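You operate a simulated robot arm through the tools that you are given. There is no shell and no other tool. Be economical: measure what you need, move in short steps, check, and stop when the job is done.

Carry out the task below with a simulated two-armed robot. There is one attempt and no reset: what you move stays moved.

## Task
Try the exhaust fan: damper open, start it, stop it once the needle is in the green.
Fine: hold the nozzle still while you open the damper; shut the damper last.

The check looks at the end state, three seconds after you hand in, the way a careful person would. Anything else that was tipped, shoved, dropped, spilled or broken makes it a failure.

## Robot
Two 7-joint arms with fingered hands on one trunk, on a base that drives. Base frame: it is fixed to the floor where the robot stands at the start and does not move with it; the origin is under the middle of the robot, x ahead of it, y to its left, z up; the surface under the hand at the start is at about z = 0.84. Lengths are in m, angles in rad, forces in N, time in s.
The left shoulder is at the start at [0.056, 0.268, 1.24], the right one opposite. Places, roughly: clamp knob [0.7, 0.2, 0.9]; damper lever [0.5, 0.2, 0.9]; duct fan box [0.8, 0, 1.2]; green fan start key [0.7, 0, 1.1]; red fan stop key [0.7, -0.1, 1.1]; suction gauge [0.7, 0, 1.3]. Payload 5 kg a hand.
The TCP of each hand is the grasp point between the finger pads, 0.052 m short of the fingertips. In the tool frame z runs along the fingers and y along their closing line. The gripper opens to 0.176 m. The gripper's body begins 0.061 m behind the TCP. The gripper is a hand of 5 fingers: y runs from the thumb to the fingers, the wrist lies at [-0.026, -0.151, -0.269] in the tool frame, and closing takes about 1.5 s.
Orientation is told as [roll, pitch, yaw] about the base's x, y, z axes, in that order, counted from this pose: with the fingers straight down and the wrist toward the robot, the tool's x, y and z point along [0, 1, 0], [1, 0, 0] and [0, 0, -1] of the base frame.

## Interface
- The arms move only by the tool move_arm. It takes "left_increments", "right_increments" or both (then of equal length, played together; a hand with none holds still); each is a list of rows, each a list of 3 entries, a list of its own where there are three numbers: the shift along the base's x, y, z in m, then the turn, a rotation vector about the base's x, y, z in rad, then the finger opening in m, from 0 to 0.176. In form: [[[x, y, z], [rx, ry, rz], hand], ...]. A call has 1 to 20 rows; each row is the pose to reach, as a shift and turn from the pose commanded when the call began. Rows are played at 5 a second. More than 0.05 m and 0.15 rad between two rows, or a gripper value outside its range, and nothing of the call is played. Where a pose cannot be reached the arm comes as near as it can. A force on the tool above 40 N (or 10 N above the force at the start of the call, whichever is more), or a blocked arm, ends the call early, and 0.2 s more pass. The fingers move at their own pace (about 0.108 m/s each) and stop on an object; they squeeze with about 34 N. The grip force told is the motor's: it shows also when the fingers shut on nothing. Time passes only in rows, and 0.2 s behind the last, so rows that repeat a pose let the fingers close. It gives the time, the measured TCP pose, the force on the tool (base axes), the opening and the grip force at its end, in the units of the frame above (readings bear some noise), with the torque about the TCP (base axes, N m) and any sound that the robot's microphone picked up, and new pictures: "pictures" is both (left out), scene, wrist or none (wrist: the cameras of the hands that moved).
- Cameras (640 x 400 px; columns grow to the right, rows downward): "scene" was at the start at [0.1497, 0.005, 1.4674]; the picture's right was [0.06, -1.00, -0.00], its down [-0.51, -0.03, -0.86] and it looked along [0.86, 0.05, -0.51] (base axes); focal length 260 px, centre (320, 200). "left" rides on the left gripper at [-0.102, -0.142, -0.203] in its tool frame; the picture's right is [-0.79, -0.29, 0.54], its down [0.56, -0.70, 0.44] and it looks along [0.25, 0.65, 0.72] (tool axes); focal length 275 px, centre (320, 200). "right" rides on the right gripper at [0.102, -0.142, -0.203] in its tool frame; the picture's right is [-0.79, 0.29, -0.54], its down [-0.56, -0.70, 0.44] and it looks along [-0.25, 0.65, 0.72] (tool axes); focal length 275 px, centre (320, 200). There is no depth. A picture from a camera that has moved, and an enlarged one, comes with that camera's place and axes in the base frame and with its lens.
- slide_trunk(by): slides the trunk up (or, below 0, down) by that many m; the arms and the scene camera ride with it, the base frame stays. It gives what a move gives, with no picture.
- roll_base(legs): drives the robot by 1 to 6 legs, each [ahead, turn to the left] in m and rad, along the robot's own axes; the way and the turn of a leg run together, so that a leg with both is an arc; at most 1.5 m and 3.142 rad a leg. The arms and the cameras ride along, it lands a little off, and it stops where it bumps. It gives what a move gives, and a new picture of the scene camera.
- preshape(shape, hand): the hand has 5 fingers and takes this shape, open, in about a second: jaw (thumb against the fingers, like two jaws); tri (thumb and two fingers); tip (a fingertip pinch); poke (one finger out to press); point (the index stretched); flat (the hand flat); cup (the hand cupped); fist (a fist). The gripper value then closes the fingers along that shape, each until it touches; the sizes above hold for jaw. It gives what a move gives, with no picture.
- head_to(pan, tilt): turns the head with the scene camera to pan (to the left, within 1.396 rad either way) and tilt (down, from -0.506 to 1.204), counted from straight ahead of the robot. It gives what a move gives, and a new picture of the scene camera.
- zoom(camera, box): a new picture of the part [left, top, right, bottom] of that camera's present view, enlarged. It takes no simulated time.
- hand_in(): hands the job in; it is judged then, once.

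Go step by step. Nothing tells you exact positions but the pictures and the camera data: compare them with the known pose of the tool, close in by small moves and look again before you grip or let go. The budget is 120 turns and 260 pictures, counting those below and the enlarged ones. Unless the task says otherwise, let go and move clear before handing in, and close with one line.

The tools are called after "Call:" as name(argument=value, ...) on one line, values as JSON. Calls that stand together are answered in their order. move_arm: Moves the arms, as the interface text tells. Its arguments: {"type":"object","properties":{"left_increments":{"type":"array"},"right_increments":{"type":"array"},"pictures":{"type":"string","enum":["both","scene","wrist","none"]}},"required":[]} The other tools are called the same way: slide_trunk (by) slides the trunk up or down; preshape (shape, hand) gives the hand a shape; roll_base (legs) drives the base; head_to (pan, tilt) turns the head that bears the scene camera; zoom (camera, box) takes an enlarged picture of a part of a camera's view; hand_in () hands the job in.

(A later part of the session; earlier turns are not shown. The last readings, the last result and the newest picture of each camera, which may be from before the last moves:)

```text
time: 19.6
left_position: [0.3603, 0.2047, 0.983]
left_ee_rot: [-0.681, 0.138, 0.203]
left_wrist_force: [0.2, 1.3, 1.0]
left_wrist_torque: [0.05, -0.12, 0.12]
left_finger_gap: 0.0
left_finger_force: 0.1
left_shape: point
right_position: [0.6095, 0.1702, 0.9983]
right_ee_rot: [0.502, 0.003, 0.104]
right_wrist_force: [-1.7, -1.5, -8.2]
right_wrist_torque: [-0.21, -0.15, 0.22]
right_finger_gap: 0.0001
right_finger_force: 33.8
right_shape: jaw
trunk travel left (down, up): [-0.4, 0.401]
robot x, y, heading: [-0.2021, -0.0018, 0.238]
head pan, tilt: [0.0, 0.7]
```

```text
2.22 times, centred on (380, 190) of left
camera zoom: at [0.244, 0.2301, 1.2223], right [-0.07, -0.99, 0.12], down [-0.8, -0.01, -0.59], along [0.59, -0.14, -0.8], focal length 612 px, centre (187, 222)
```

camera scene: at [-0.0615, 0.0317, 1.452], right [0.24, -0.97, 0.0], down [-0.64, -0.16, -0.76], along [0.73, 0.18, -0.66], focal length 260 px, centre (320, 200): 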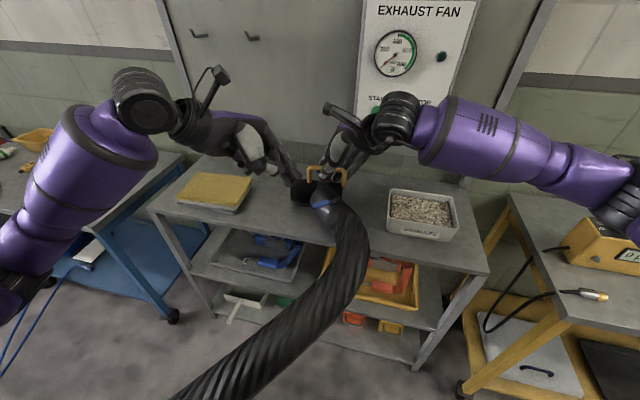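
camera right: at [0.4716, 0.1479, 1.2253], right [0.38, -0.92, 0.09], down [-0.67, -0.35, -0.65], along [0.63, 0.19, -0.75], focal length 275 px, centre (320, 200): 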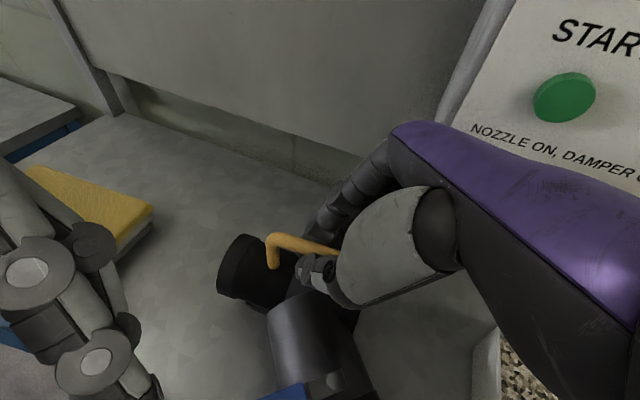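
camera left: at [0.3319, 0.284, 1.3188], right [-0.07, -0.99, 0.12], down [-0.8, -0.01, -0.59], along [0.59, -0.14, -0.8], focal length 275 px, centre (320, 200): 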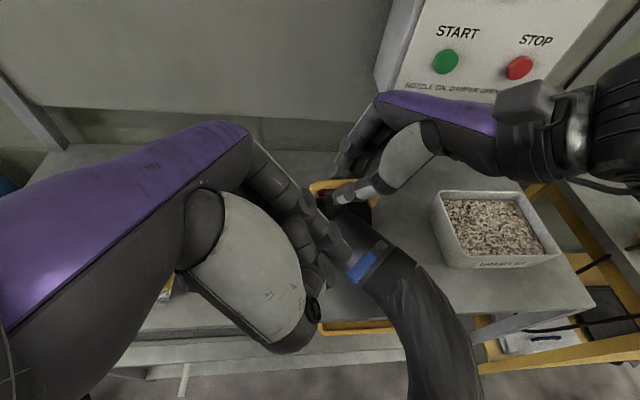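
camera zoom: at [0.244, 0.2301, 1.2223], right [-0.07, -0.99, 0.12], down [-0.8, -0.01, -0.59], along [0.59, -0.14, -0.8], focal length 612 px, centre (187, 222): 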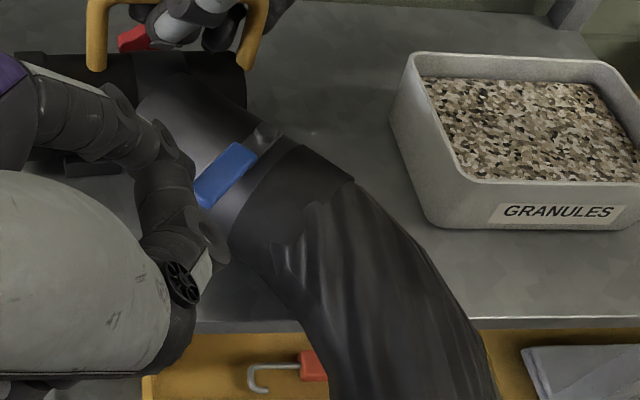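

Forces are light and the lever appears to have begun to turn counterclockwise. I continue the push.

Call:
move_arm(left_increments=[[[0, -0.007, 0], [0, 0, 0], 0], [[0, -0.014, 0], [0, 0, 0], 0], [[0, -0.021, 0], [0, 0, 0], 0], [[0, -0.028, 0], [0, 0, 0], 0]], pictures="none")

Call:
zoom(camera="scene", box=[300, 160, 380, 220])

Call:
zoom(camera="right", box=[60, 230, 380, 400])

```text
time: 20.6
left_position: [0.3612, 0.1754, 0.9827]
left_ee_rot: [-0.683, 0.137, 0.204]
left_wrist_force: [-0.5, 0.7, 2.1]
left_wrist_torque: [0.04, -0.15, 0.08]
left_finger_gap: 0.168
left_finger_force: 0.1
left_shape: point
right_position: [0.6108, 0.17, 0.9982]
right_ee_rot: [0.501, 0.004, 0.105]
right_wrist_force: [-1.4, -0.7, -9.2]
right_wrist_torque: [-0.22, -0.09, 0.11]
right_finger_gap: 0.0002
right_finger_force: 34.4
right_shape: jaw
trunk travel left (down, up): [-0.4, 0.401]
robot x, y, heading: [-0.2024, -0.0038, 0.245]
head pan, tilt: [0.0, 0.7]
```

```text
6.67 times, centred on (340, 190) of scene
camera zoom: at [-0.0615, 0.0313, 1.4519], right [0.24, -0.97, 0.0], down [-0.64, -0.16, -0.76], along [0.73, 0.18, -0.66], focal length 1733 px, centre (187, 267)
```

zoom: 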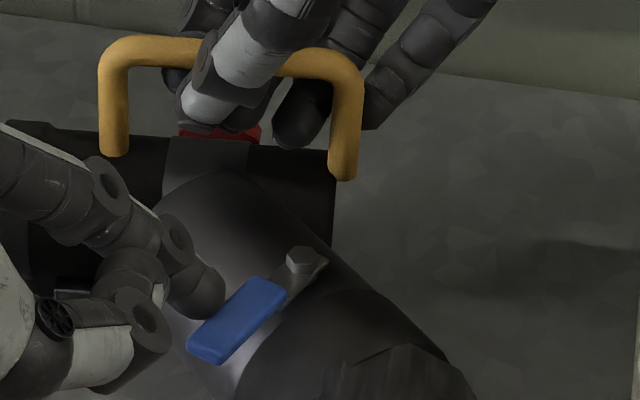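

```text
2.00 times, centred on (220, 315) of right
camera zoom: at [0.4717, 0.1476, 1.2253], right [0.38, -0.92, 0.09], down [-0.67, -0.35, -0.65], along [0.63, 0.19, -0.75], focal length 551 px, centre (520, -30)
```

zoom: 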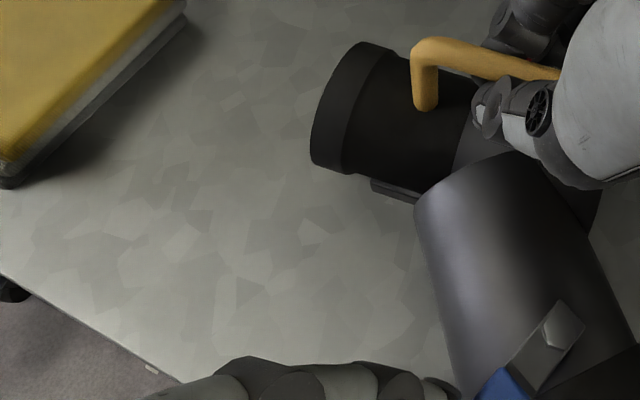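

The lever is clearly turning and the nozzle holds still. I keep going.

Call:
move_arm(left_increments=[[[0, -0.007, 0.001], [0, 0, 0], 0], [[0, -0.014, 0.002], [0, 0, 0], 0], [[0, -0.021, 0.002], [0, 0, 0], 0], [[0, -0.028, 0.002], [0, 0, 0], 0], [[0, -0.035, 0.002], [0, 0, 0], 0]], pictures="none")

Call:
zoom(camera="scene", box=[300, 160, 380, 220])

```text
time: 21.8
left_position: [0.3608, 0.1413, 0.9856]
left_ee_rot: [-0.682, 0.137, 0.205]
left_wrist_force: [-0.6, 0.5, 2.5]
left_wrist_torque: [0.06, -0.24, 0.15]
left_finger_gap: 0.0001
left_finger_force: 0.1
left_shape: point
right_position: [0.6108, 0.1714, 0.9986]
right_ee_rot: [0.502, 0.004, 0.102]
right_wrist_force: [-2.0, -1.2, -9.4]
right_wrist_torque: [-0.24, -0.18, 0.18]
right_finger_gap: 0.0001
right_finger_force: 34.0
right_shape: jaw
trunk travel left (down, up): [-0.4, 0.401]
robot x, y, heading: [-0.2027, -0.0022, 0.241]
head pan, tilt: [0.0, 0.7]
```

```text
6.67 times, centred on (340, 190) of scene
camera zoom: at [-0.0615, 0.0313, 1.4519], right [0.24, -0.97, 0.0], down [-0.64, -0.16, -0.76], along [0.73, 0.18, -0.66], focal length 1733 px, centre (187, 267)
```

zoom: 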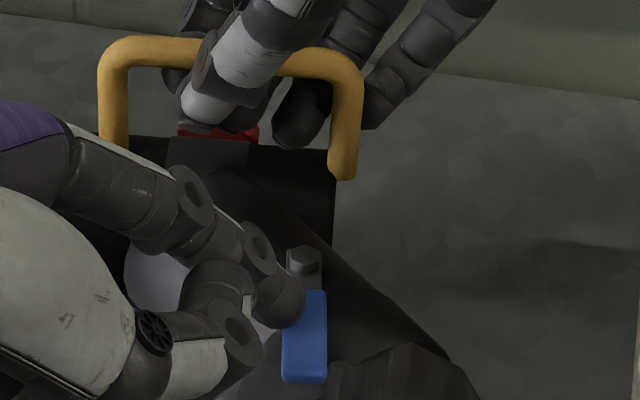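

About two-thirds done; I keep pushing, easing back slightly in x for leverage.

Call:
move_arm(left_increments=[[[-0.005, -0.006, 0], [0, 0, 0], 0], [[-0.01, -0.013, 0.0], [0, 0, 0], 0], [[-0.012, -0.02, 0.0], [0, 0, 0], 0], [[-0.014, -0.027, 0.0], [0, 0, 0], 0], [[-0.016, -0.034, 0.0], [0, 0, 0], 0], [[-0.018, -0.041, 0.0], [0, 0, 0], 0]], pictures="none")

Call:
zoom(camera="scene", box=[300, 160, 380, 220])

```text
time: 23.2
left_position: [0.3434, 0.1002, 0.9829]
left_ee_rot: [-0.682, 0.135, 0.204]
left_wrist_force: [0.0, -0.3, 1.3]
left_wrist_torque: [0.06, -0.11, 0.1]
left_finger_gap: 0.0
left_finger_force: 0.0
left_shape: point
right_position: [0.6092, 0.1694, 0.9996]
right_ee_rot: [0.5, 0.004, 0.103]
right_wrist_force: [-1.2, -1.5, -8.5]
right_wrist_torque: [-0.13, -0.1, 0.16]
right_finger_gap: 0.0001
right_finger_force: 34.3
right_shape: jaw
trunk travel left (down, up): [-0.4, 0.401]
robot x, y, heading: [-0.2028, -0.0038, 0.243]
head pan, tilt: [0.0, 0.7]
```

```text
6.67 times, centred on (340, 190) of scene
camera zoom: at [-0.0614, 0.0312, 1.4519], right [0.24, -0.97, 0.0], down [-0.64, -0.16, -0.76], along [0.73, 0.18, -0.66], focal length 1733 px, centre (187, 267)
```

zoom: 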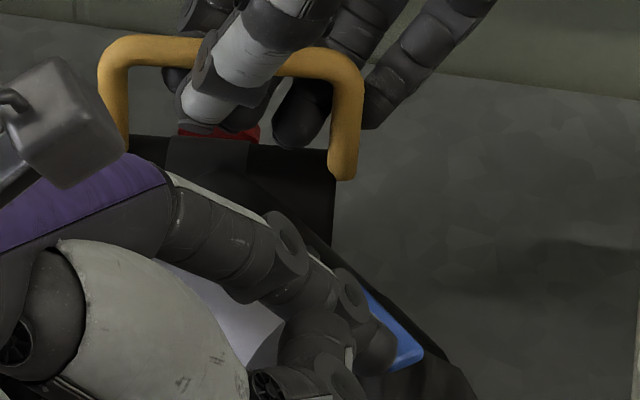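

Nearly in line with the duct. I push a little more to find the end stop.

Call:
move_arm(left_increments=[[[-0.002, -0.005, 0], [0, 0, 0], 0], [[-0.003, -0.01, 0.0], [0, 0, 0], 0], [[-0.004, -0.015, 0.0], [0, 0, 0], 0]], pictures="none")

Call:
zoom(camera="scene", box=[300, 160, 380, 220])

```text
time: 24.0
left_position: [0.341, 0.0866, 0.9834]
left_ee_rot: [-0.682, 0.138, 0.204]
left_wrist_force: [0.9, 0.4, 0.4]
left_wrist_torque: [-0.02, -0.03, -0.09]
left_finger_gap: 0.168
left_finger_force: 0.1
left_shape: point
right_position: [0.6103, 0.1704, 0.9985]
right_ee_rot: [0.5, 0.003, 0.101]
right_wrist_force: [0.2, -0.6, -8.3]
right_wrist_torque: [-0.29, -0.11, 0.0]
right_finger_gap: 0.0
right_finger_force: 33.8
right_shape: jaw
trunk travel left (down, up): [-0.4, 0.401]
robot x, y, heading: [-0.2055, -0.0045, 0.242]
head pan, tilt: [0.0, 0.7]
```

```text
6.67 times, centred on (340, 190) of scene
camera zoom: at [-0.0609, 0.0315, 1.4518], right [0.24, -0.97, 0.0], down [-0.64, -0.16, -0.76], along [0.73, 0.18, -0.66], focal length 1733 px, centre (187, 267)
```

zoom: 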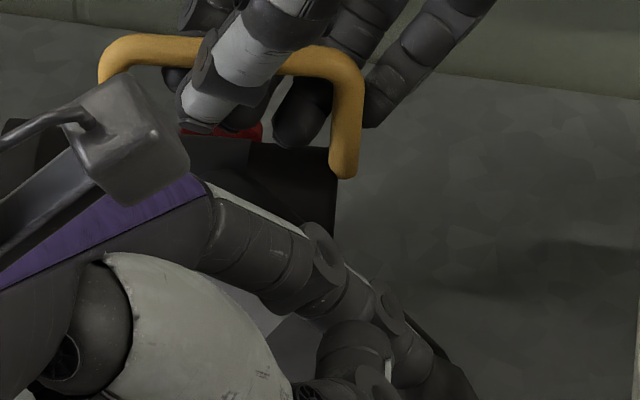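

The lever is hidden by the finger and the force is low. I lift the left hand away and look.

Call:
move_arm(left_increments=[[[-0.01, 0.015, 0.03], [0, 0, 0], 0], [[-0.02, 0.04, 0.06], [0, 0, 0], 0], [[-0.02, 0.08, 0.08], [0, 0, 0], 0], [[-0.02, 0.12, 0.08], [0, 0, 0], 0], [[-0.02, 0.14, 0.08], [0, 0, 0], 0]], pictures="none")

Call:
zoom(camera="scene", box=[300, 160, 380, 220])

Call:
zoom(camera="left", box=[280, 80, 520, 260])

```text
time: 25.2
left_position: [0.3199, 0.2281, 1.0649]
left_ee_rot: [-0.682, 0.135, 0.205]
left_wrist_force: [-0.7, 0.5, -1.0]
left_wrist_torque: [-0.06, -0.03, 0.03]
left_finger_gap: 0.1678
left_finger_force: 0.2
left_shape: point
right_position: [0.6094, 0.171, 0.9986]
right_ee_rot: [0.501, 0.003, 0.105]
right_wrist_force: [-0.1, 1.1, -9.2]
right_wrist_torque: [-0.3, -0.18, -0.02]
right_finger_gap: 0.0001
right_finger_force: 34.1
right_shape: jaw
trunk travel left (down, up): [-0.4, 0.401]
robot x, y, heading: [-0.2006, -0.0048, 0.239]
head pan, tilt: [0.0, 0.7]
```

```text
6.67 times, centred on (340, 190) of scene
camera zoom: at [-0.0613, 0.032, 1.4518], right [0.24, -0.97, 0.0], down [-0.64, -0.16, -0.76], along [0.73, 0.18, -0.66], focal length 1733 px, centre (187, 267)
```

zoom: 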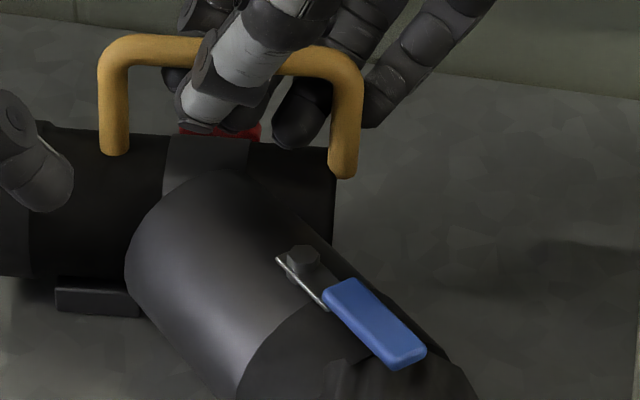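

```text
2.22 times, centred on (400, 170) of left
camera zoom: at [0.2029, 0.2541, 1.3045], right [-0.07, -0.99, 0.12], down [-0.81, -0.01, -0.59], along [0.59, -0.14, -0.8], focal length 612 px, centre (142, 267)
```

zoom: 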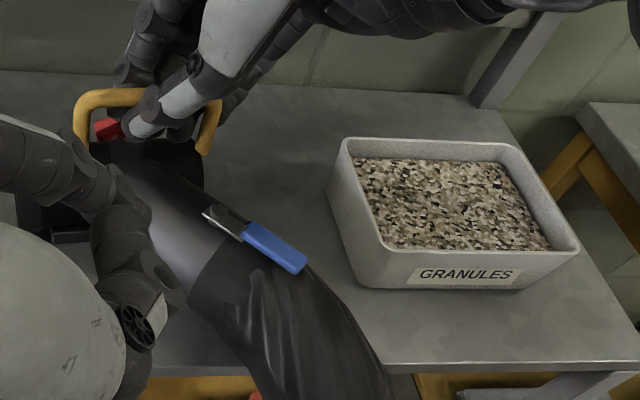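

The damper lever now lies along the duct: open, with the nozzle where it was. I relax the right grip, open it and back out along the approach path.

Call:
move_arm(right_increments=[[[0, 0, -0.002], [0, 0, 0], 0], [[0, 0, -0.004], [0, 0, 0], 0], [[0, 0, -0.004], [0, 0, 0], 0.02], [[0, 0, -0.003], [0, 0, 0], 0.05], [[0, 0, 0], [0, 0, 0], 0.08], [[0, 0, 0], [0, 0, 0], 0.085], [[0, 0, 0.02], [0, 0, 0], 0.085], [[-0.003, 0, 0.045], [0, 0, 0], 0.085], [[-0.006, 0, 0.07], [0, 0, 0], 0.085], [[-0.045, -0.02, 0.095], [0, 0, 0], 0.085], [[-0.09, -0.05, 0.12], [0, 0, 0], 0.085], [[-0.12, -0.08, 0.14], [0, 0, 0], 0.085]])

```text
refused: row 10 steps farther than a row can; nothing moved
```

Call:
move_arm(right_increments=[[[0, 0, -0.002], [0, 0, 0], 0], [[0, 0, -0.004], [0, 0, 0], 0], [[0, 0, -0.004], [0, 0, 0], 0.02], [[0, 0, -0.003], [0, 0, 0], 0.05], [[0, 0, 0], [0, 0, 0], 0.08], [[0, 0, 0], [0, 0, 0], 0.085], [[0, 0, 0.02], [0, 0, 0], 0.085], [[-0.003, 0, 0.045], [0, 0, 0], 0.085], [[-0.006, 0, 0.07], [0, 0, 0], 0.085], [[-0.03, -0.015, 0.09], [0, 0, 0], 0.085], [[-0.06, -0.03, 0.105], [0, 0, 0], 0.085], [[-0.09, -0.05, 0.12], [0, 0, 0], 0.085], [[-0.12, -0.08, 0.14], [0, 0, 0], 0.085]])

```text
time: 28.0
left_position: [0.3195, 0.2267, 1.0645]
left_ee_rot: [-0.683, 0.132, 0.205]
left_wrist_force: [-0.6, -0.9, 0.4]
left_wrist_torque: [0.09, -0.09, 0.1]
left_finger_gap: 0.1679
left_finger_force: 0.0
left_shape: point
right_position: [0.4878, 0.0916, 1.1401]
right_ee_rot: [0.502, 0.003, 0.105]
right_wrist_force: [-1.3, -1.0, -0.5]
right_wrist_torque: [0.05, -0.08, -0.07]
right_finger_gap: 0.085
right_finger_force: 0.0
right_shape: jaw
trunk travel left (down, up): [-0.4, 0.401]
robot x, y, heading: [-0.1993, -0.0054, 0.243]
head pan, tilt: [0.0, 0.7]
camera scene: at [-0.0629, 0.0307, 1.4522], right [0.24, -0.97, 0.0], down [-0.64, -0.16, -0.76], along [0.73, 0.18, -0.65], focal length 260 px, centre (320, 200)
camera right: at [0.3486, 0.0689, 1.3668], right [0.39, -0.92, 0.09], down [-0.67, -0.35, -0.65], along [0.63, 0.19, -0.75], focal length 275 px, centre (320, 200)
```

scene: 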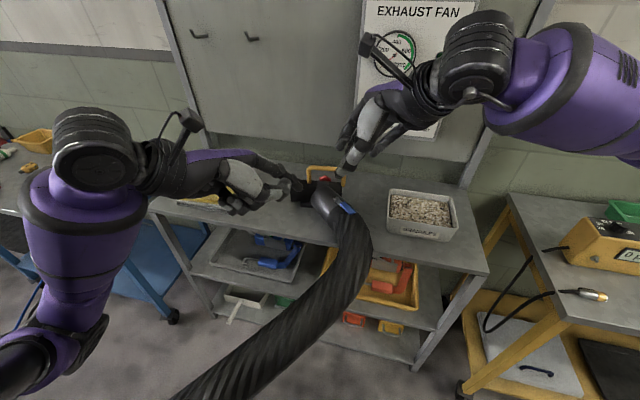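
right: 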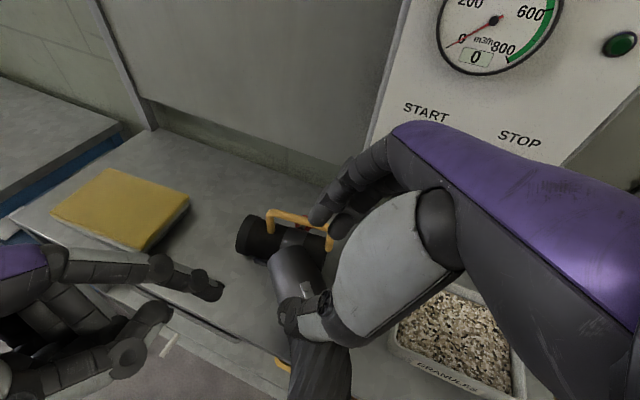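

The nozzle sits undisturbed with the damper open. START triangulates to [0.7075,0.047,1.15] and STOP to [0.7075,−0.072,1.15]. I shape the right hand to "point" and bring it in front of START.

Call:
preshape(hand="right", shape="point")

Call:
move_arm(right_increments=[[[0.0, -0.014, 0.01], [-0.1, -0.065, -0.036], 0], [[0.0, -0.028, 0.019], [-0.2, -0.13, -0.072], 0], [[0.0, -0.042, 0.019], [-0.29, -0.195, -0.108], 0], [[0.0, -0.056, 0.019], [-0.39, -0.26, -0.144], 0], [[0.0, -0.068, 0.019], [-0.484, -0.326, -0.18], 0], [[0.02, -0.068, 0.019], [-0.484, -0.326, -0.18], 0], [[0.02, -0.068, 0.019], [-0.484, -0.326, -0.18], 0]])

```text
time: 28.9
left_position: [0.3203, 0.2283, 1.0647]
left_ee_rot: [-0.683, 0.137, 0.204]
left_wrist_force: [-0.3, 0.0, -0.1]
left_wrist_torque: [-0.02, 0.03, -0.02]
left_finger_gap: 0.1679
left_finger_force: 0.0
left_shape: point
right_position: [0.4892, 0.0917, 1.1396]
right_ee_rot: [0.501, 0.004, 0.102]
right_wrist_force: [-0.1, 0.8, 0.5]
right_wrist_torque: [0.0, 0.01, 0.01]
right_finger_gap: 0.1678
right_finger_force: 0.1
right_shape: point
trunk travel left (down, up): [-0.4, 0.401]
robot x, y, heading: [-0.2007, 0.002, 0.245]
head pan, tilt: [0.0, 0.7]
```

```text
time: 30.5
left_position: [0.3192, 0.2275, 1.0662]
left_ee_rot: [-0.682, 0.137, 0.204]
left_wrist_force: [-1.2, 0.0, -0.8]
left_wrist_torque: [0.02, -0.05, 0.07]
left_finger_gap: 0.168
left_finger_force: 0.0
left_shape: point
right_position: [0.5094, 0.0232, 1.1617]
right_ee_rot: [-0.004, -0.306, -0.002]
right_wrist_force: [-1.4, 1.6, 0.0]
right_wrist_torque: [-0.06, -0.08, -0.06]
right_finger_gap: 0.1681
right_finger_force: 0.2
right_shape: point
trunk travel left (down, up): [-0.4, 0.401]
robot x, y, heading: [-0.2043, -0.0022, 0.245]
head pan, tilt: [0.0, 0.7]
camera scene: at [-0.0628, 0.0321, 1.4521], right [0.24, -0.97, 0.0], down [-0.64, -0.16, -0.76], along [0.73, 0.18, -0.65], focal length 260 px, centre (320, 200)
camera right: at [0.3145, 0.1264, 1.3102], right [0.11, -0.79, 0.6], down [-0.54, -0.56, -0.63], along [0.84, -0.26, -0.49], focal length 275 px, centre (320, 200)
```

scene: 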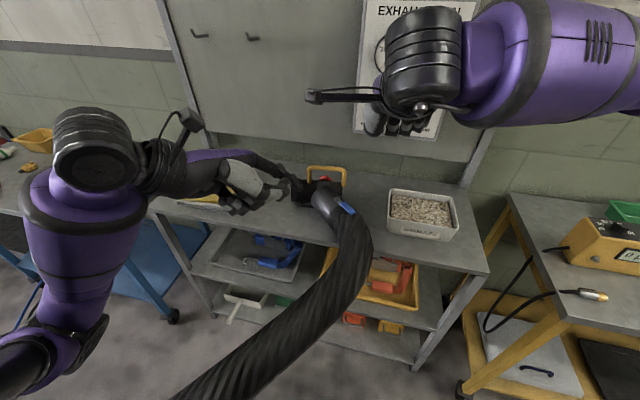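
right: 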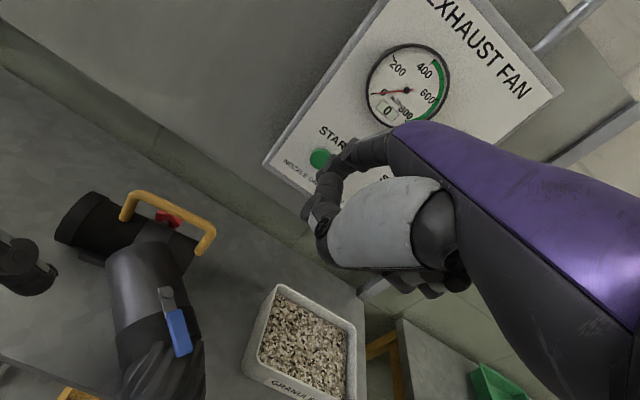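

Call:
zoom(camera="right", box=[270, 110, 430, 230])

Call:
zoom(camera="left", box=[320, 0, 640, 200])

Call:
zoom(camera="scene", box=[320, 40, 480, 160])

```text
3.33 times, centred on (350, 170) of right
camera zoom: at [0.3145, 0.1264, 1.3102], right [0.11, -0.79, 0.6], down [-0.54, -0.56, -0.63], along [0.84, -0.26, -0.49], focal length 918 px, centre (220, 300)
```

zoom: 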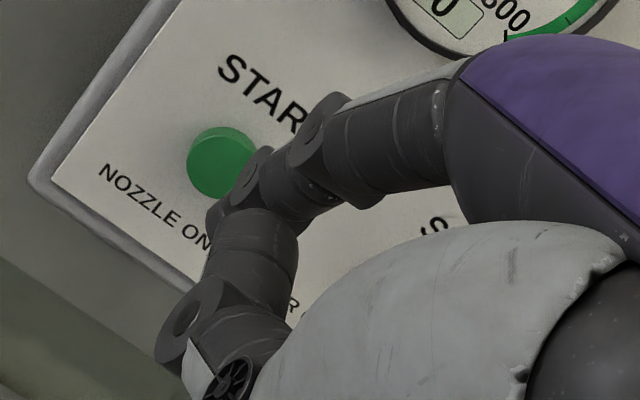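

```text
2.00 times, centred on (480, 100) of left
camera zoom: at [0.2019, 0.2537, 1.3048], right [-0.07, -0.99, 0.12], down [-0.8, -0.01, -0.59], along [0.59, -0.14, -0.8], focal length 551 px, centre (0, 400)
```

zoom: 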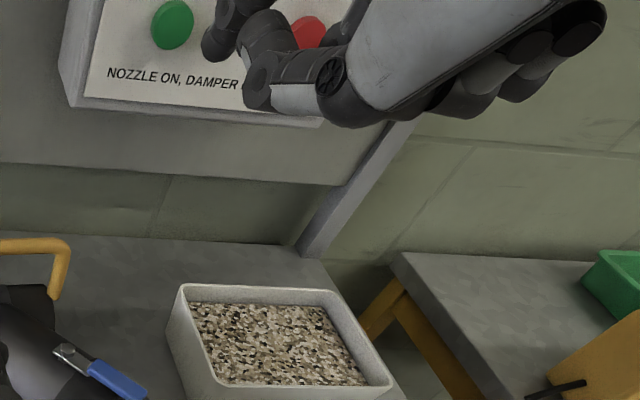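

```text
3.33 times, centred on (400, 100) of scene
camera zoom: at [-0.0628, 0.0321, 1.4521], right [0.24, -0.97, 0.0], down [-0.64, -0.16, -0.76], along [0.73, 0.18, -0.65], focal length 866 px, centre (53, 533)
```

zoom: 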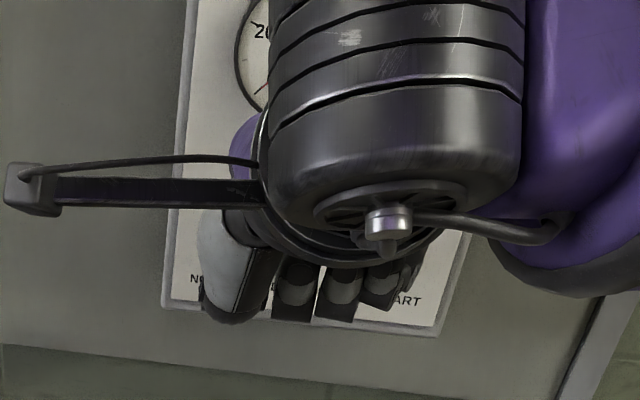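

Tip ≈[0.605,0.060,1.165], START ≈[0.713,0.048,1.143]. I align and approach, stopping short.

Call:
move_arm(right_increments=[[[0.02, -0.006, -0.011], [0, 0, 0], 0], [[0.04, -0.012, -0.022], [0, 0, 0], 0], [[0.06, -0.012, -0.024], [0, 0, 0], 0], [[0.08, -0.012, -0.024], [0, 0, 0], 0], [[0.08, -0.012, -0.024], [0, 0, 0], 0]], pictures="wrist")

Call:
zoom(camera="left", box=[320, 0, 480, 100])

Call:
zoom(camera="right", box=[270, 110, 430, 230])

```text
time: 31.7
left_position: [0.3201, 0.2278, 1.0653]
left_ee_rot: [-0.684, 0.134, 0.204]
left_wrist_force: [0.1, 0.6, 0.4]
left_wrist_torque: [-0.01, 0.03, -0.02]
left_finger_gap: 0.1682
left_finger_force: 0.0
left_shape: point
right_position: [0.5891, 0.0108, 1.1336]
right_ee_rot: [-0.002, -0.307, -0.003]
right_wrist_force: [-5.0, -0.1, 0.5]
right_wrist_torque: [0.0, -0.04, 0.06]
right_finger_gap: 0.1681
right_finger_force: 0.0
right_shape: point
trunk travel left (down, up): [-0.4, 0.401]
robot x, y, heading: [-0.2031, -0.0052, 0.245]
head pan, tilt: [0.0, 0.7]
heard: click
camera right: at [0.3939, 0.1139, 1.2837], right [0.11, -0.79, 0.6], down [-0.54, -0.56, -0.63], along [0.83, -0.26, -0.49], focal length 275 px, centre (320, 200)
```

right: 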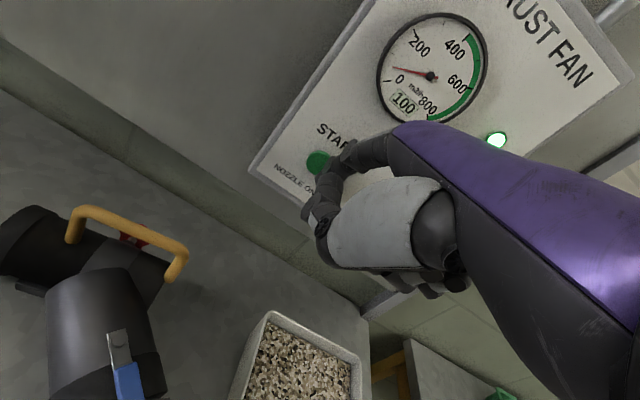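

```text
4.00 times, centred on (400, 50) of left
camera zoom: at [0.2027, 0.2531, 1.3046], right [-0.07, -0.99, 0.12], down [-0.81, -0.01, -0.59], along [0.59, -0.14, -0.8], focal length 1101 px, centre (0, 800)
```

zoom: 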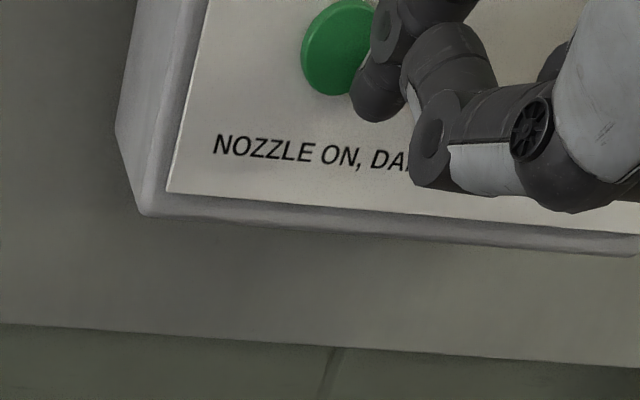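

```text
3.33 times, centred on (350, 170) of right
camera zoom: at [0.3939, 0.1139, 1.2837], right [0.11, -0.79, 0.6], down [-0.54, -0.56, -0.63], along [0.83, -0.26, -0.49], focal length 918 px, centre (220, 300)
```

zoom: 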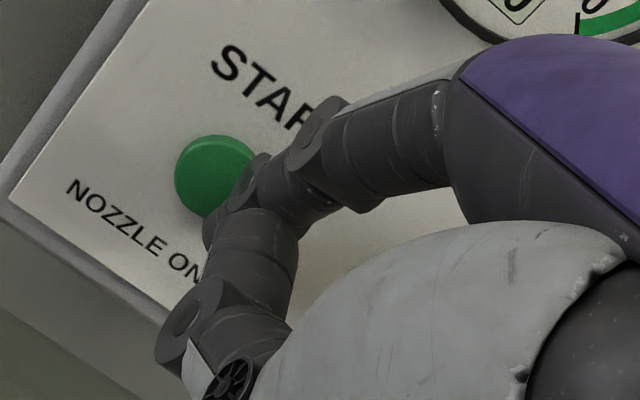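

A click, the lamp is lit and the needle is rising. I back off and shift in front of STOP, watching the gauge.

Call:
move_arm(right_increments=[[[-0.025, 0, 0], [0, 0, 0], 0], [[-0.045, -0.02, 0.002], [0, 0, 0], 0], [[-0.045, -0.06, 0.004], [0, 0, 0], 0], [[-0.045, -0.1, 0.004], [0, 0, 0], 0], [[-0.045, -0.11, 0.004], [0, 0, 0], 0]], pictures="wrist")

Call:
zoom(camera="left", box=[320, 0, 480, 100])

Call:
zoom(camera="right", box=[270, 0, 510, 210])

```text
time: 32.9
left_position: [0.3209, 0.2286, 1.0653]
left_ee_rot: [-0.683, 0.135, 0.203]
left_wrist_force: [0.3, 1.2, 0.4]
left_wrist_torque: [-0.06, -0.02, 0.01]
left_finger_gap: 0.1682
left_finger_force: 0.0
left_shape: point
right_position: [0.5441, -0.0987, 1.1394]
right_ee_rot: [-0.003, -0.306, -0.001]
right_wrist_force: [-0.8, 0.3, 0.5]
right_wrist_torque: [-0.11, -0.02, -0.04]
right_finger_gap: 0.1679
right_finger_force: 0.0
right_shape: point
trunk travel left (down, up): [-0.4, 0.401]
robot x, y, heading: [-0.2005, -0.0019, 0.243]
head pan, tilt: [0.0, 0.7]
camera right: at [0.3484, 0.0041, 1.2895], right [0.11, -0.79, 0.6], down [-0.54, -0.56, -0.63], along [0.84, -0.26, -0.49], focal length 275 px, centre (320, 200)
```

right: 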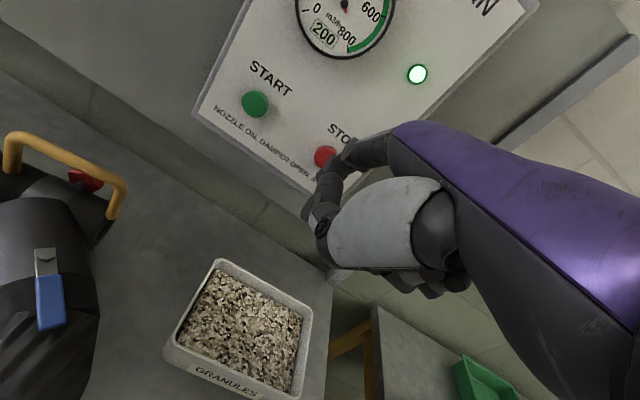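

```text
4.00 times, centred on (400, 50) of left
camera zoom: at [0.2028, 0.2537, 1.3044], right [-0.07, -0.99, 0.12], down [-0.81, -0.01, -0.59], along [0.59, -0.14, -0.8], focal length 1101 px, centre (0, 800)
```

zoom: 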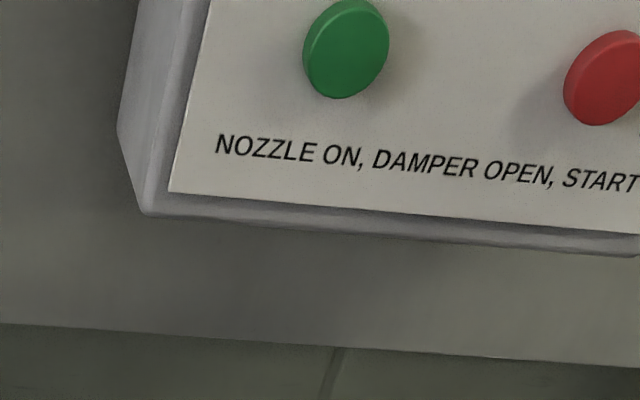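

```text
1.90 times, centred on (390, 105) of right
camera zoom: at [0.3484, 0.0041, 1.2895], right [0.11, -0.79, 0.6], down [-0.54, -0.56, -0.63], along [0.84, -0.26, -0.49], focal length 524 px, centre (187, 381)
```

zoom: 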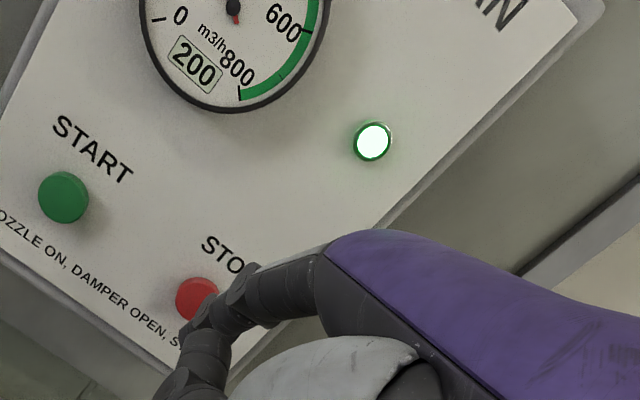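

Reading 200 and climbing, and the finger is lined up on STOP. I wait a little for the green band (400–800).

Call:
move_arm(right_increments=[[[0.0, 0, 0], [0, 0, 0], 0], [[0.0, 0, 0], [0, 0, 0], 0], [[0.0, 0, 0], [0, 0, 0], 0], [[0.01, 0, 0], [0, 0, 0], 0], [[0.02, 0, 0], [0, 0, 0], 0], [[0.02, 0, 0], [0, 0, 0], 0]], pictures="wrist")

Call:
zoom(camera="right", box=[270, 0, 510, 210])

```text
time: 34.3
left_position: [0.3216, 0.228, 1.0639]
left_ee_rot: [-0.682, 0.137, 0.203]
left_wrist_force: [0.1, 0.2, -0.1]
left_wrist_torque: [0.04, -0.01, -0.02]
left_finger_gap: 0.1682
left_finger_force: 0.0
left_shape: point
right_position: [0.5633, -0.1003, 1.1386]
right_ee_rot: [-0.001, -0.305, -0.004]
right_wrist_force: [0.0, 0.0, -0.4]
right_wrist_torque: [-0.03, 0.02, 0.02]
right_finger_gap: 0.1685
right_finger_force: 0.0
right_shape: point
trunk travel left (down, up): [-0.4, 0.401]
robot x, y, heading: [-0.1997, -0.0051, 0.241]
head pan, tilt: [0.0, 0.7]
camera right: at [0.3688, 0.0032, 1.2893], right [0.11, -0.79, 0.6], down [-0.54, -0.56, -0.63], along [0.83, -0.26, -0.49], focal length 275 px, centre (320, 200)
```

right: 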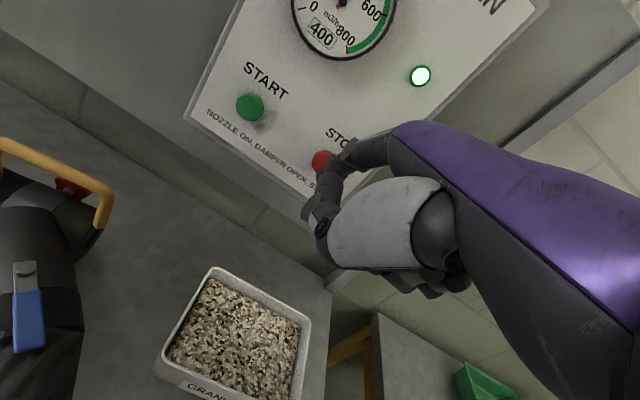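

```text
1.90 times, centred on (390, 105) of right
camera zoom: at [0.3688, 0.0032, 1.2893], right [0.11, -0.79, 0.6], down [-0.54, -0.56, -0.63], along [0.83, -0.26, -0.49], focal length 524 px, centre (187, 381)
```

zoom: 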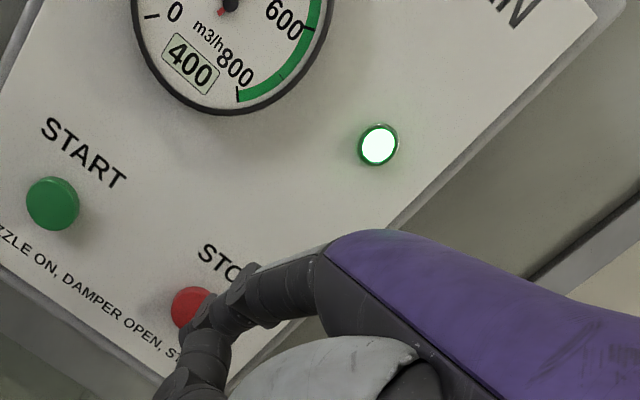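

400 now, at the band's start. I wait a moment more for a clear reading.

Call:
move_arm(right_increments=[[[0.0, 0, 0], [0, 0, 0], 0], [[0.0, 0, 0], [0, 0, 0], 0], [[0.0, 0, 0], [0, 0, 0], 0], [[0.0, 0, 0], [0, 0, 0], 0]], pictures="none")

Call:
zoom(camera="right", box=[270, 0, 510, 210])

Call:
zoom(camera="scene", box=[350, 0, 480, 90])

```text
time: 35.3
left_position: [0.3205, 0.2272, 1.0645]
left_ee_rot: [-0.682, 0.135, 0.202]
left_wrist_force: [-0.1, -0.3, 0.5]
left_wrist_torque: [0.01, 0.07, 0.04]
left_finger_gap: 0.168
left_finger_force: 0.1
left_shape: point
right_position: [0.5643, -0.1001, 1.1385]
right_ee_rot: [-0.001, -0.305, -0.004]
right_wrist_force: [0.9, 0.0, 0.3]
right_wrist_torque: [0.02, 0.0, 0.02]
right_finger_gap: 0.1683
right_finger_force: 0.0
right_shape: point
trunk travel left (down, up): [-0.4, 0.401]
robot x, y, heading: [-0.204, -0.0074, 0.243]
head pan, tilt: [0.0, 0.7]
```

```text
1.90 times, centred on (390, 105) of right
camera zoom: at [0.3688, 0.0032, 1.2891], right [0.11, -0.79, 0.6], down [-0.54, -0.56, -0.63], along [0.83, -0.26, -0.49], focal length 524 px, centre (187, 381)
```

zoom: 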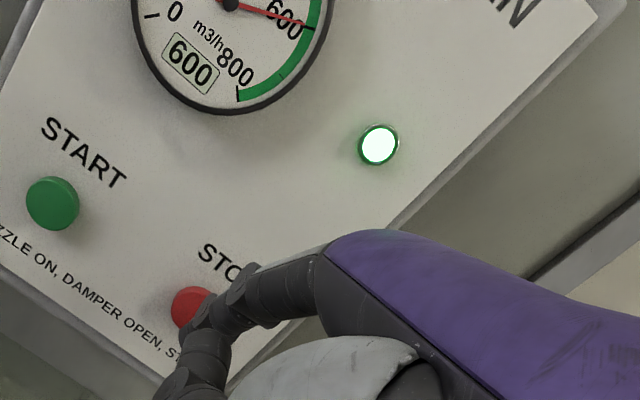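

```text
4.44 times, centred on (415, 45) of scene
camera zoom: at [-0.0619, 0.0314, 1.4519], right [0.24, -0.97, 0.0], down [-0.64, -0.16, -0.76], along [0.73, 0.18, -0.66], focal length 1155 px, centre (-102, 889)
```

zoom: 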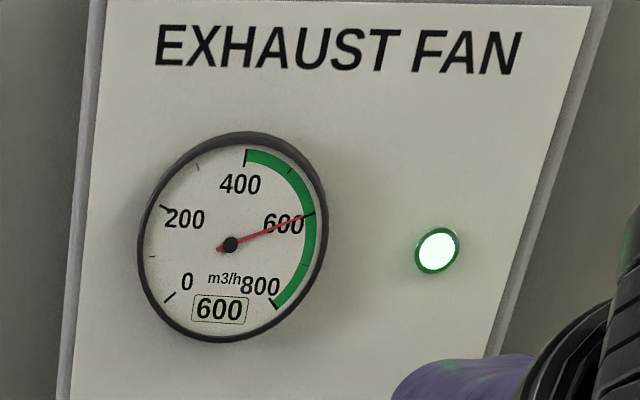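

The needle is at 600, in the middle of the green. I press STOP.

Call:
move_arm(right_increments=[[[0.012, 0, 0], [0, 0, 0], 0], [[0.022, 0, 0], [0, 0, 0], 0], [[0.027, 0, 0], [0, 0, 0], 0]], pictures="wrist")

```text
time: 36.1
left_position: [0.3194, 0.2268, 1.0658]
left_ee_rot: [-0.681, 0.137, 0.205]
left_wrist_force: [1.1, -0.3, 0.2]
left_wrist_torque: [-0.01, -0.02, -0.02]
left_finger_gap: 0.168
left_finger_force: 0.1
left_shape: point
right_position: [0.5906, -0.0988, 1.1373]
right_ee_rot: [-0.002, -0.304, -0.003]
right_wrist_force: [-8.3, -0.1, 1.1]
right_wrist_torque: [0.06, -0.02, 0.09]
right_finger_gap: 0.1681
right_finger_force: 0.0
right_shape: point
trunk travel left (down, up): [-0.4, 0.401]
robot x, y, heading: [-0.2022, -0.002, 0.244]
head pan, tilt: [0.0, 0.7]
heard: click
camera right: at [0.3963, 0.0042, 1.2876], right [0.11, -0.79, 0.6], down [-0.54, -0.56, -0.63], along [0.83, -0.26, -0.49], focal length 275 px, centre (320, 200)
```

right: 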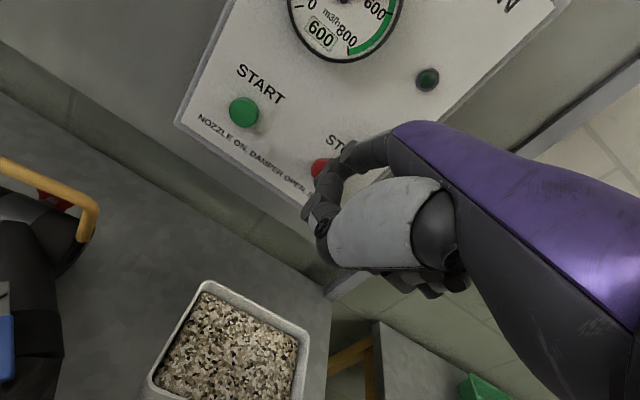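

The lamp is out, so the fan is stopped. I retract the right hand and return to the staging pose, to hold the nozzle again while I shut the damper.

Call:
move_arm(right_increments=[[[-0.03, 0, 0], [0, 0, 0], 0], [[-0.065, 0, 0], [0, 0, 0], 0], [[-0.1, 0.02, 0.0], [0, 0, 0], 0], [[-0.103, 0.06, 0.002], [0.097, 0.065, 0.036], 0], [[-0.103, 0.1, 0.002], [0.194, 0.13, 0.072], 0], [[-0.103, 0.14, 0.002], [0.29, 0.196, 0.108], 0], [[-0.103, 0.17, 0.002], [0.387, 0.26, 0.144], 0], [[-0.103, 0.19, 0.002], [0.484, 0.326, 0.18], 0], [[-0.103, 0.19, 0.002], [0.484, 0.326, 0.18], 0]], pictures="none")

Call:
preshape(hand="right", shape="jaw")

Call:
zoom(camera="scene", box=[240, 0, 480, 220])

```text
time: 38.1
left_position: [0.3193, 0.227, 1.0667]
left_ee_rot: [-0.683, 0.135, 0.206]
left_wrist_force: [-1.0, -0.1, -0.1]
left_wrist_torque: [-0.06, -0.01, 0.03]
left_finger_gap: 0.1677
left_finger_force: 0.2
left_shape: point
right_position: [0.4884, 0.0894, 1.1408]
right_ee_rot: [0.503, 0.004, 0.105]
right_wrist_force: [-0.9, 0.6, 0.1]
right_wrist_torque: [-0.03, -0.06, -0.11]
right_finger_gap: 0.1678
right_finger_force: 0.0
right_shape: point
trunk travel left (down, up): [-0.4, 0.401]
robot x, y, heading: [-0.2027, 0.0005, 0.244]
head pan, tilt: [0.0, 0.7]
```

```text
time: 39.0
left_position: [0.3193, 0.2266, 1.0645]
left_ee_rot: [-0.683, 0.137, 0.204]
left_wrist_force: [0.4, -0.3, 0.5]
left_wrist_torque: [0.02, 0.02, -0.01]
left_finger_gap: 0.1681
left_finger_force: 0.1
left_shape: point
right_position: [0.4902, 0.0886, 1.1396]
right_ee_rot: [0.501, 0.003, 0.103]
right_wrist_force: [0.3, -0.4, 0.1]
right_wrist_torque: [0.02, 0.0, 0.04]
right_finger_gap: 0.1758
right_finger_force: 0.1
right_shape: jaw
trunk travel left (down, up): [-0.4, 0.401]
robot x, y, heading: [-0.203, -0.0023, 0.239]
head pan, tilt: [0.0, 0.7]
```

```text
1.82 times, centred on (360, 110) of scene
camera zoom: at [-0.0619, 0.0313, 1.452], right [0.24, -0.97, 0.0], down [-0.64, -0.16, -0.76], along [0.73, 0.18, -0.66], focal length 472 px, centre (247, 364)
```

zoom: 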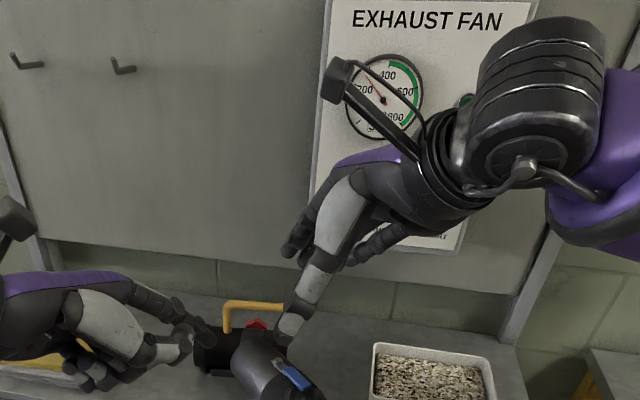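

Fan is spinning down. I regrip the handle by the same path.

Call:
move_arm(right_increments=[[[0.025, 0.02, -0.015], [0, 0, 0], 0.12], [[0.05, 0.04, -0.03], [0, 0, 0], 0.1], [[0.08, 0.06, -0.045], [0, 0, 0], 0.085], [[0.11, 0.08, -0.065], [0, 0, 0], 0.085], [[0.115, 0.081, -0.09], [0, 0, 0], 0.085], [[0.118, 0.081, -0.115], [0, 0, 0], 0.085], [[0.119, 0.081, -0.14], [0, 0, 0], 0.085], [[0.119, 0.081, -0.14], [0, 0, 0], 0.06], [[0.119, 0.081, -0.14], [0, 0, 0], 0.04], [[0.119, 0.081, -0.14], [0, 0, 0], 0.02], [[0.119, 0.081, -0.14], [0, 0, 0], 0.01], [[0.119, 0.081, -0.14], [0, 0, 0], 0.0], [[0.119, 0.081, -0.14], [0, 0, 0], 0.0], [[0.119, 0.081, -0.14], [0, 0, 0], 0.0]], pictures="none")

Call:
zoom(camera="scene", box=[240, 100, 400, 220])

Call:
zoom(camera="right", box=[60, 200, 380, 400])

```text
time: 42.0
left_position: [0.3201, 0.2275, 1.0641]
left_ee_rot: [-0.682, 0.137, 0.204]
left_wrist_force: [0.3, -1.3, 0.1]
left_wrist_torque: [0.03, 0.0, -0.01]
left_finger_gap: 0.1682
left_finger_force: 0.0
left_shape: point
right_position: [0.6061, 0.1728, 0.9991]
right_ee_rot: [0.5, 0.004, 0.102]
right_wrist_force: [-2.2, 0.1, 0.3]
right_wrist_torque: [-0.17, -0.11, 0.01]
right_finger_gap: 0.0
right_finger_force: 34.1
right_shape: jaw
trunk travel left (down, up): [-0.4, 0.401]
robot x, y, heading: [-0.2, 0.001, 0.244]
head pan, tilt: [0.0, 0.7]
```

```text
3.33 times, centred on (320, 160) of scene
camera zoom: at [-0.0615, 0.0316, 1.4518], right [0.24, -0.97, 0.0], down [-0.64, -0.16, -0.76], along [0.73, 0.18, -0.66], focal length 866 px, centre (320, 333)
```

zoom: 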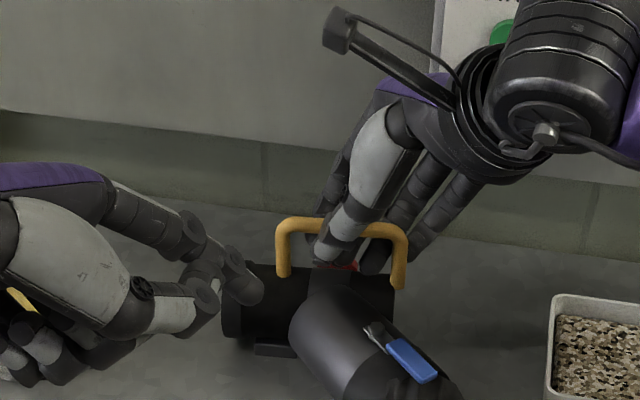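

```text
2.00 times, centred on (220, 300) of right
camera zoom: at [0.469, 0.1507, 1.2253], right [0.38, -0.92, 0.09], down [-0.67, -0.35, -0.65], along [0.63, 0.19, -0.75], focal length 551 px, centre (520, 0)
```

zoom: 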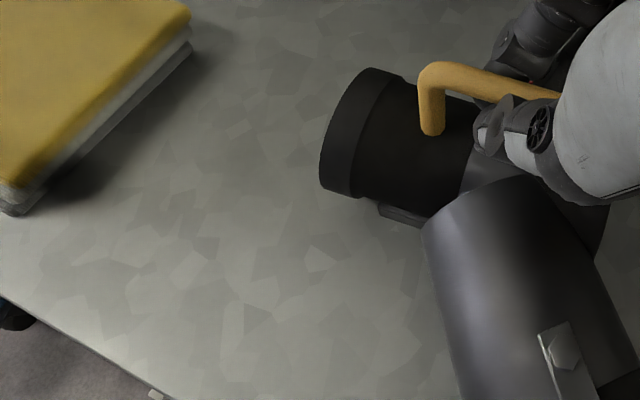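

Grip re-established, lever in view along the duct. I carry the left finger, high, across to the right side of the lever end.

Call:
move_arm(left_increments=[[[0.0, -0.04, 0], [0, 0, 0], 0], [[0.01, -0.08, 0], [0, 0, 0], 0], [[0.02, -0.12, 0], [0, 0, 0], 0], [[0.035, -0.155, 0], [0, 0, 0], 0], [[0.051, -0.167, -0.02], [0, 0, 0], 0], [[0.051, -0.167, -0.02], [0, 0, 0], 0]], pictures="scene")

Call:
zoom(camera="scene", box=[280, 130, 400, 220])

Call:
zoom(camera="right", box=[160, 230, 480, 400])

Call:
zoom(camera="left", box=[200, 80, 440, 280])

```text
time: 43.4
left_position: [0.3722, 0.0605, 1.0461]
left_ee_rot: [-0.682, 0.134, 0.203]
left_wrist_force: [0.1, -0.3, -0.1]
left_wrist_torque: [0.05, 0.0, 0.02]
left_finger_gap: 0.1678
left_finger_force: 0.1
left_shape: point
right_position: [0.6065, 0.1731, 1.0003]
right_ee_rot: [0.501, 0.003, 0.103]
right_wrist_force: [0.0, -1.0, -0.8]
right_wrist_torque: [-0.16, -0.05, -0.01]
right_finger_gap: 0.0
right_finger_force: 34.1
right_shape: jaw
trunk travel left (down, up): [-0.4, 0.401]
robot x, y, heading: [-0.1997, -0.0037, 0.243]
head pan, tilt: [0.0, 0.7]
camera scene: at [-0.0614, 0.0314, 1.4519], right [0.24, -0.97, 0.0], down [-0.64, -0.16, -0.76], along [0.73, 0.18, -0.66], focal length 260 px, centre (320, 200)
```

scene: 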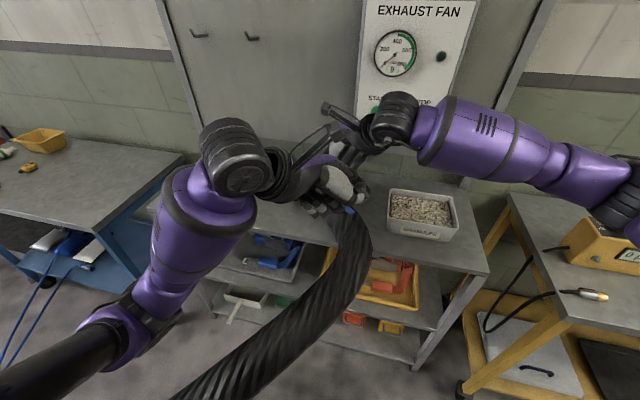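

```text
4.44 times, centred on (340, 175) of scene
camera zoom: at [-0.0614, 0.0314, 1.4519], right [0.24, -0.97, 0.0], down [-0.64, -0.16, -0.76], along [0.73, 0.18, -0.66], focal length 1155 px, centre (231, 311)
```

zoom: 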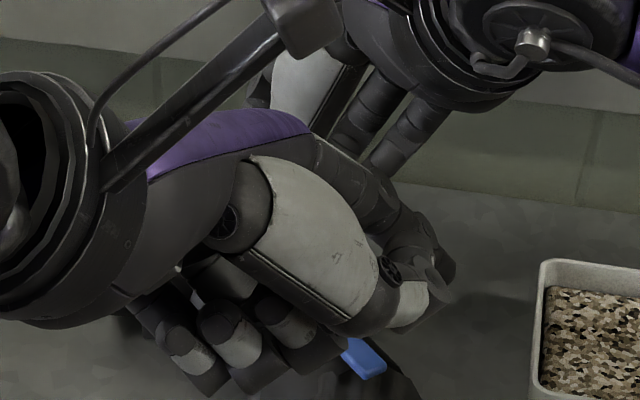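

```text
2.00 times, centred on (320, 315) of right
camera zoom: at [0.4692, 0.1504, 1.2257], right [0.38, -0.92, 0.09], down [-0.67, -0.35, -0.65], along [0.63, 0.19, -0.75], focal length 551 px, centre (320, -30)
```

zoom: 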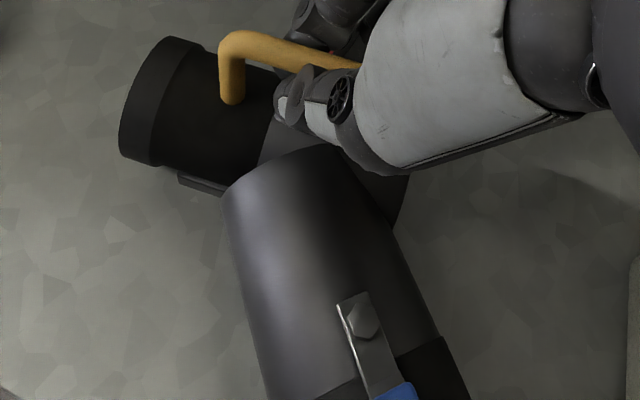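

```text
2.00 times, centred on (320, 180) of left
camera zoom: at [0.255, 0.0854, 1.2848], right [-0.07, -0.99, 0.12], down [-0.81, -0.01, -0.59], along [0.59, -0.14, -0.8], focal length 551 px, centre (320, 240)
```

zoom: 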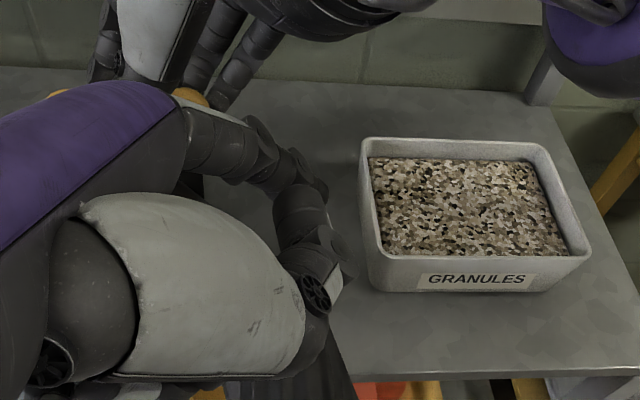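

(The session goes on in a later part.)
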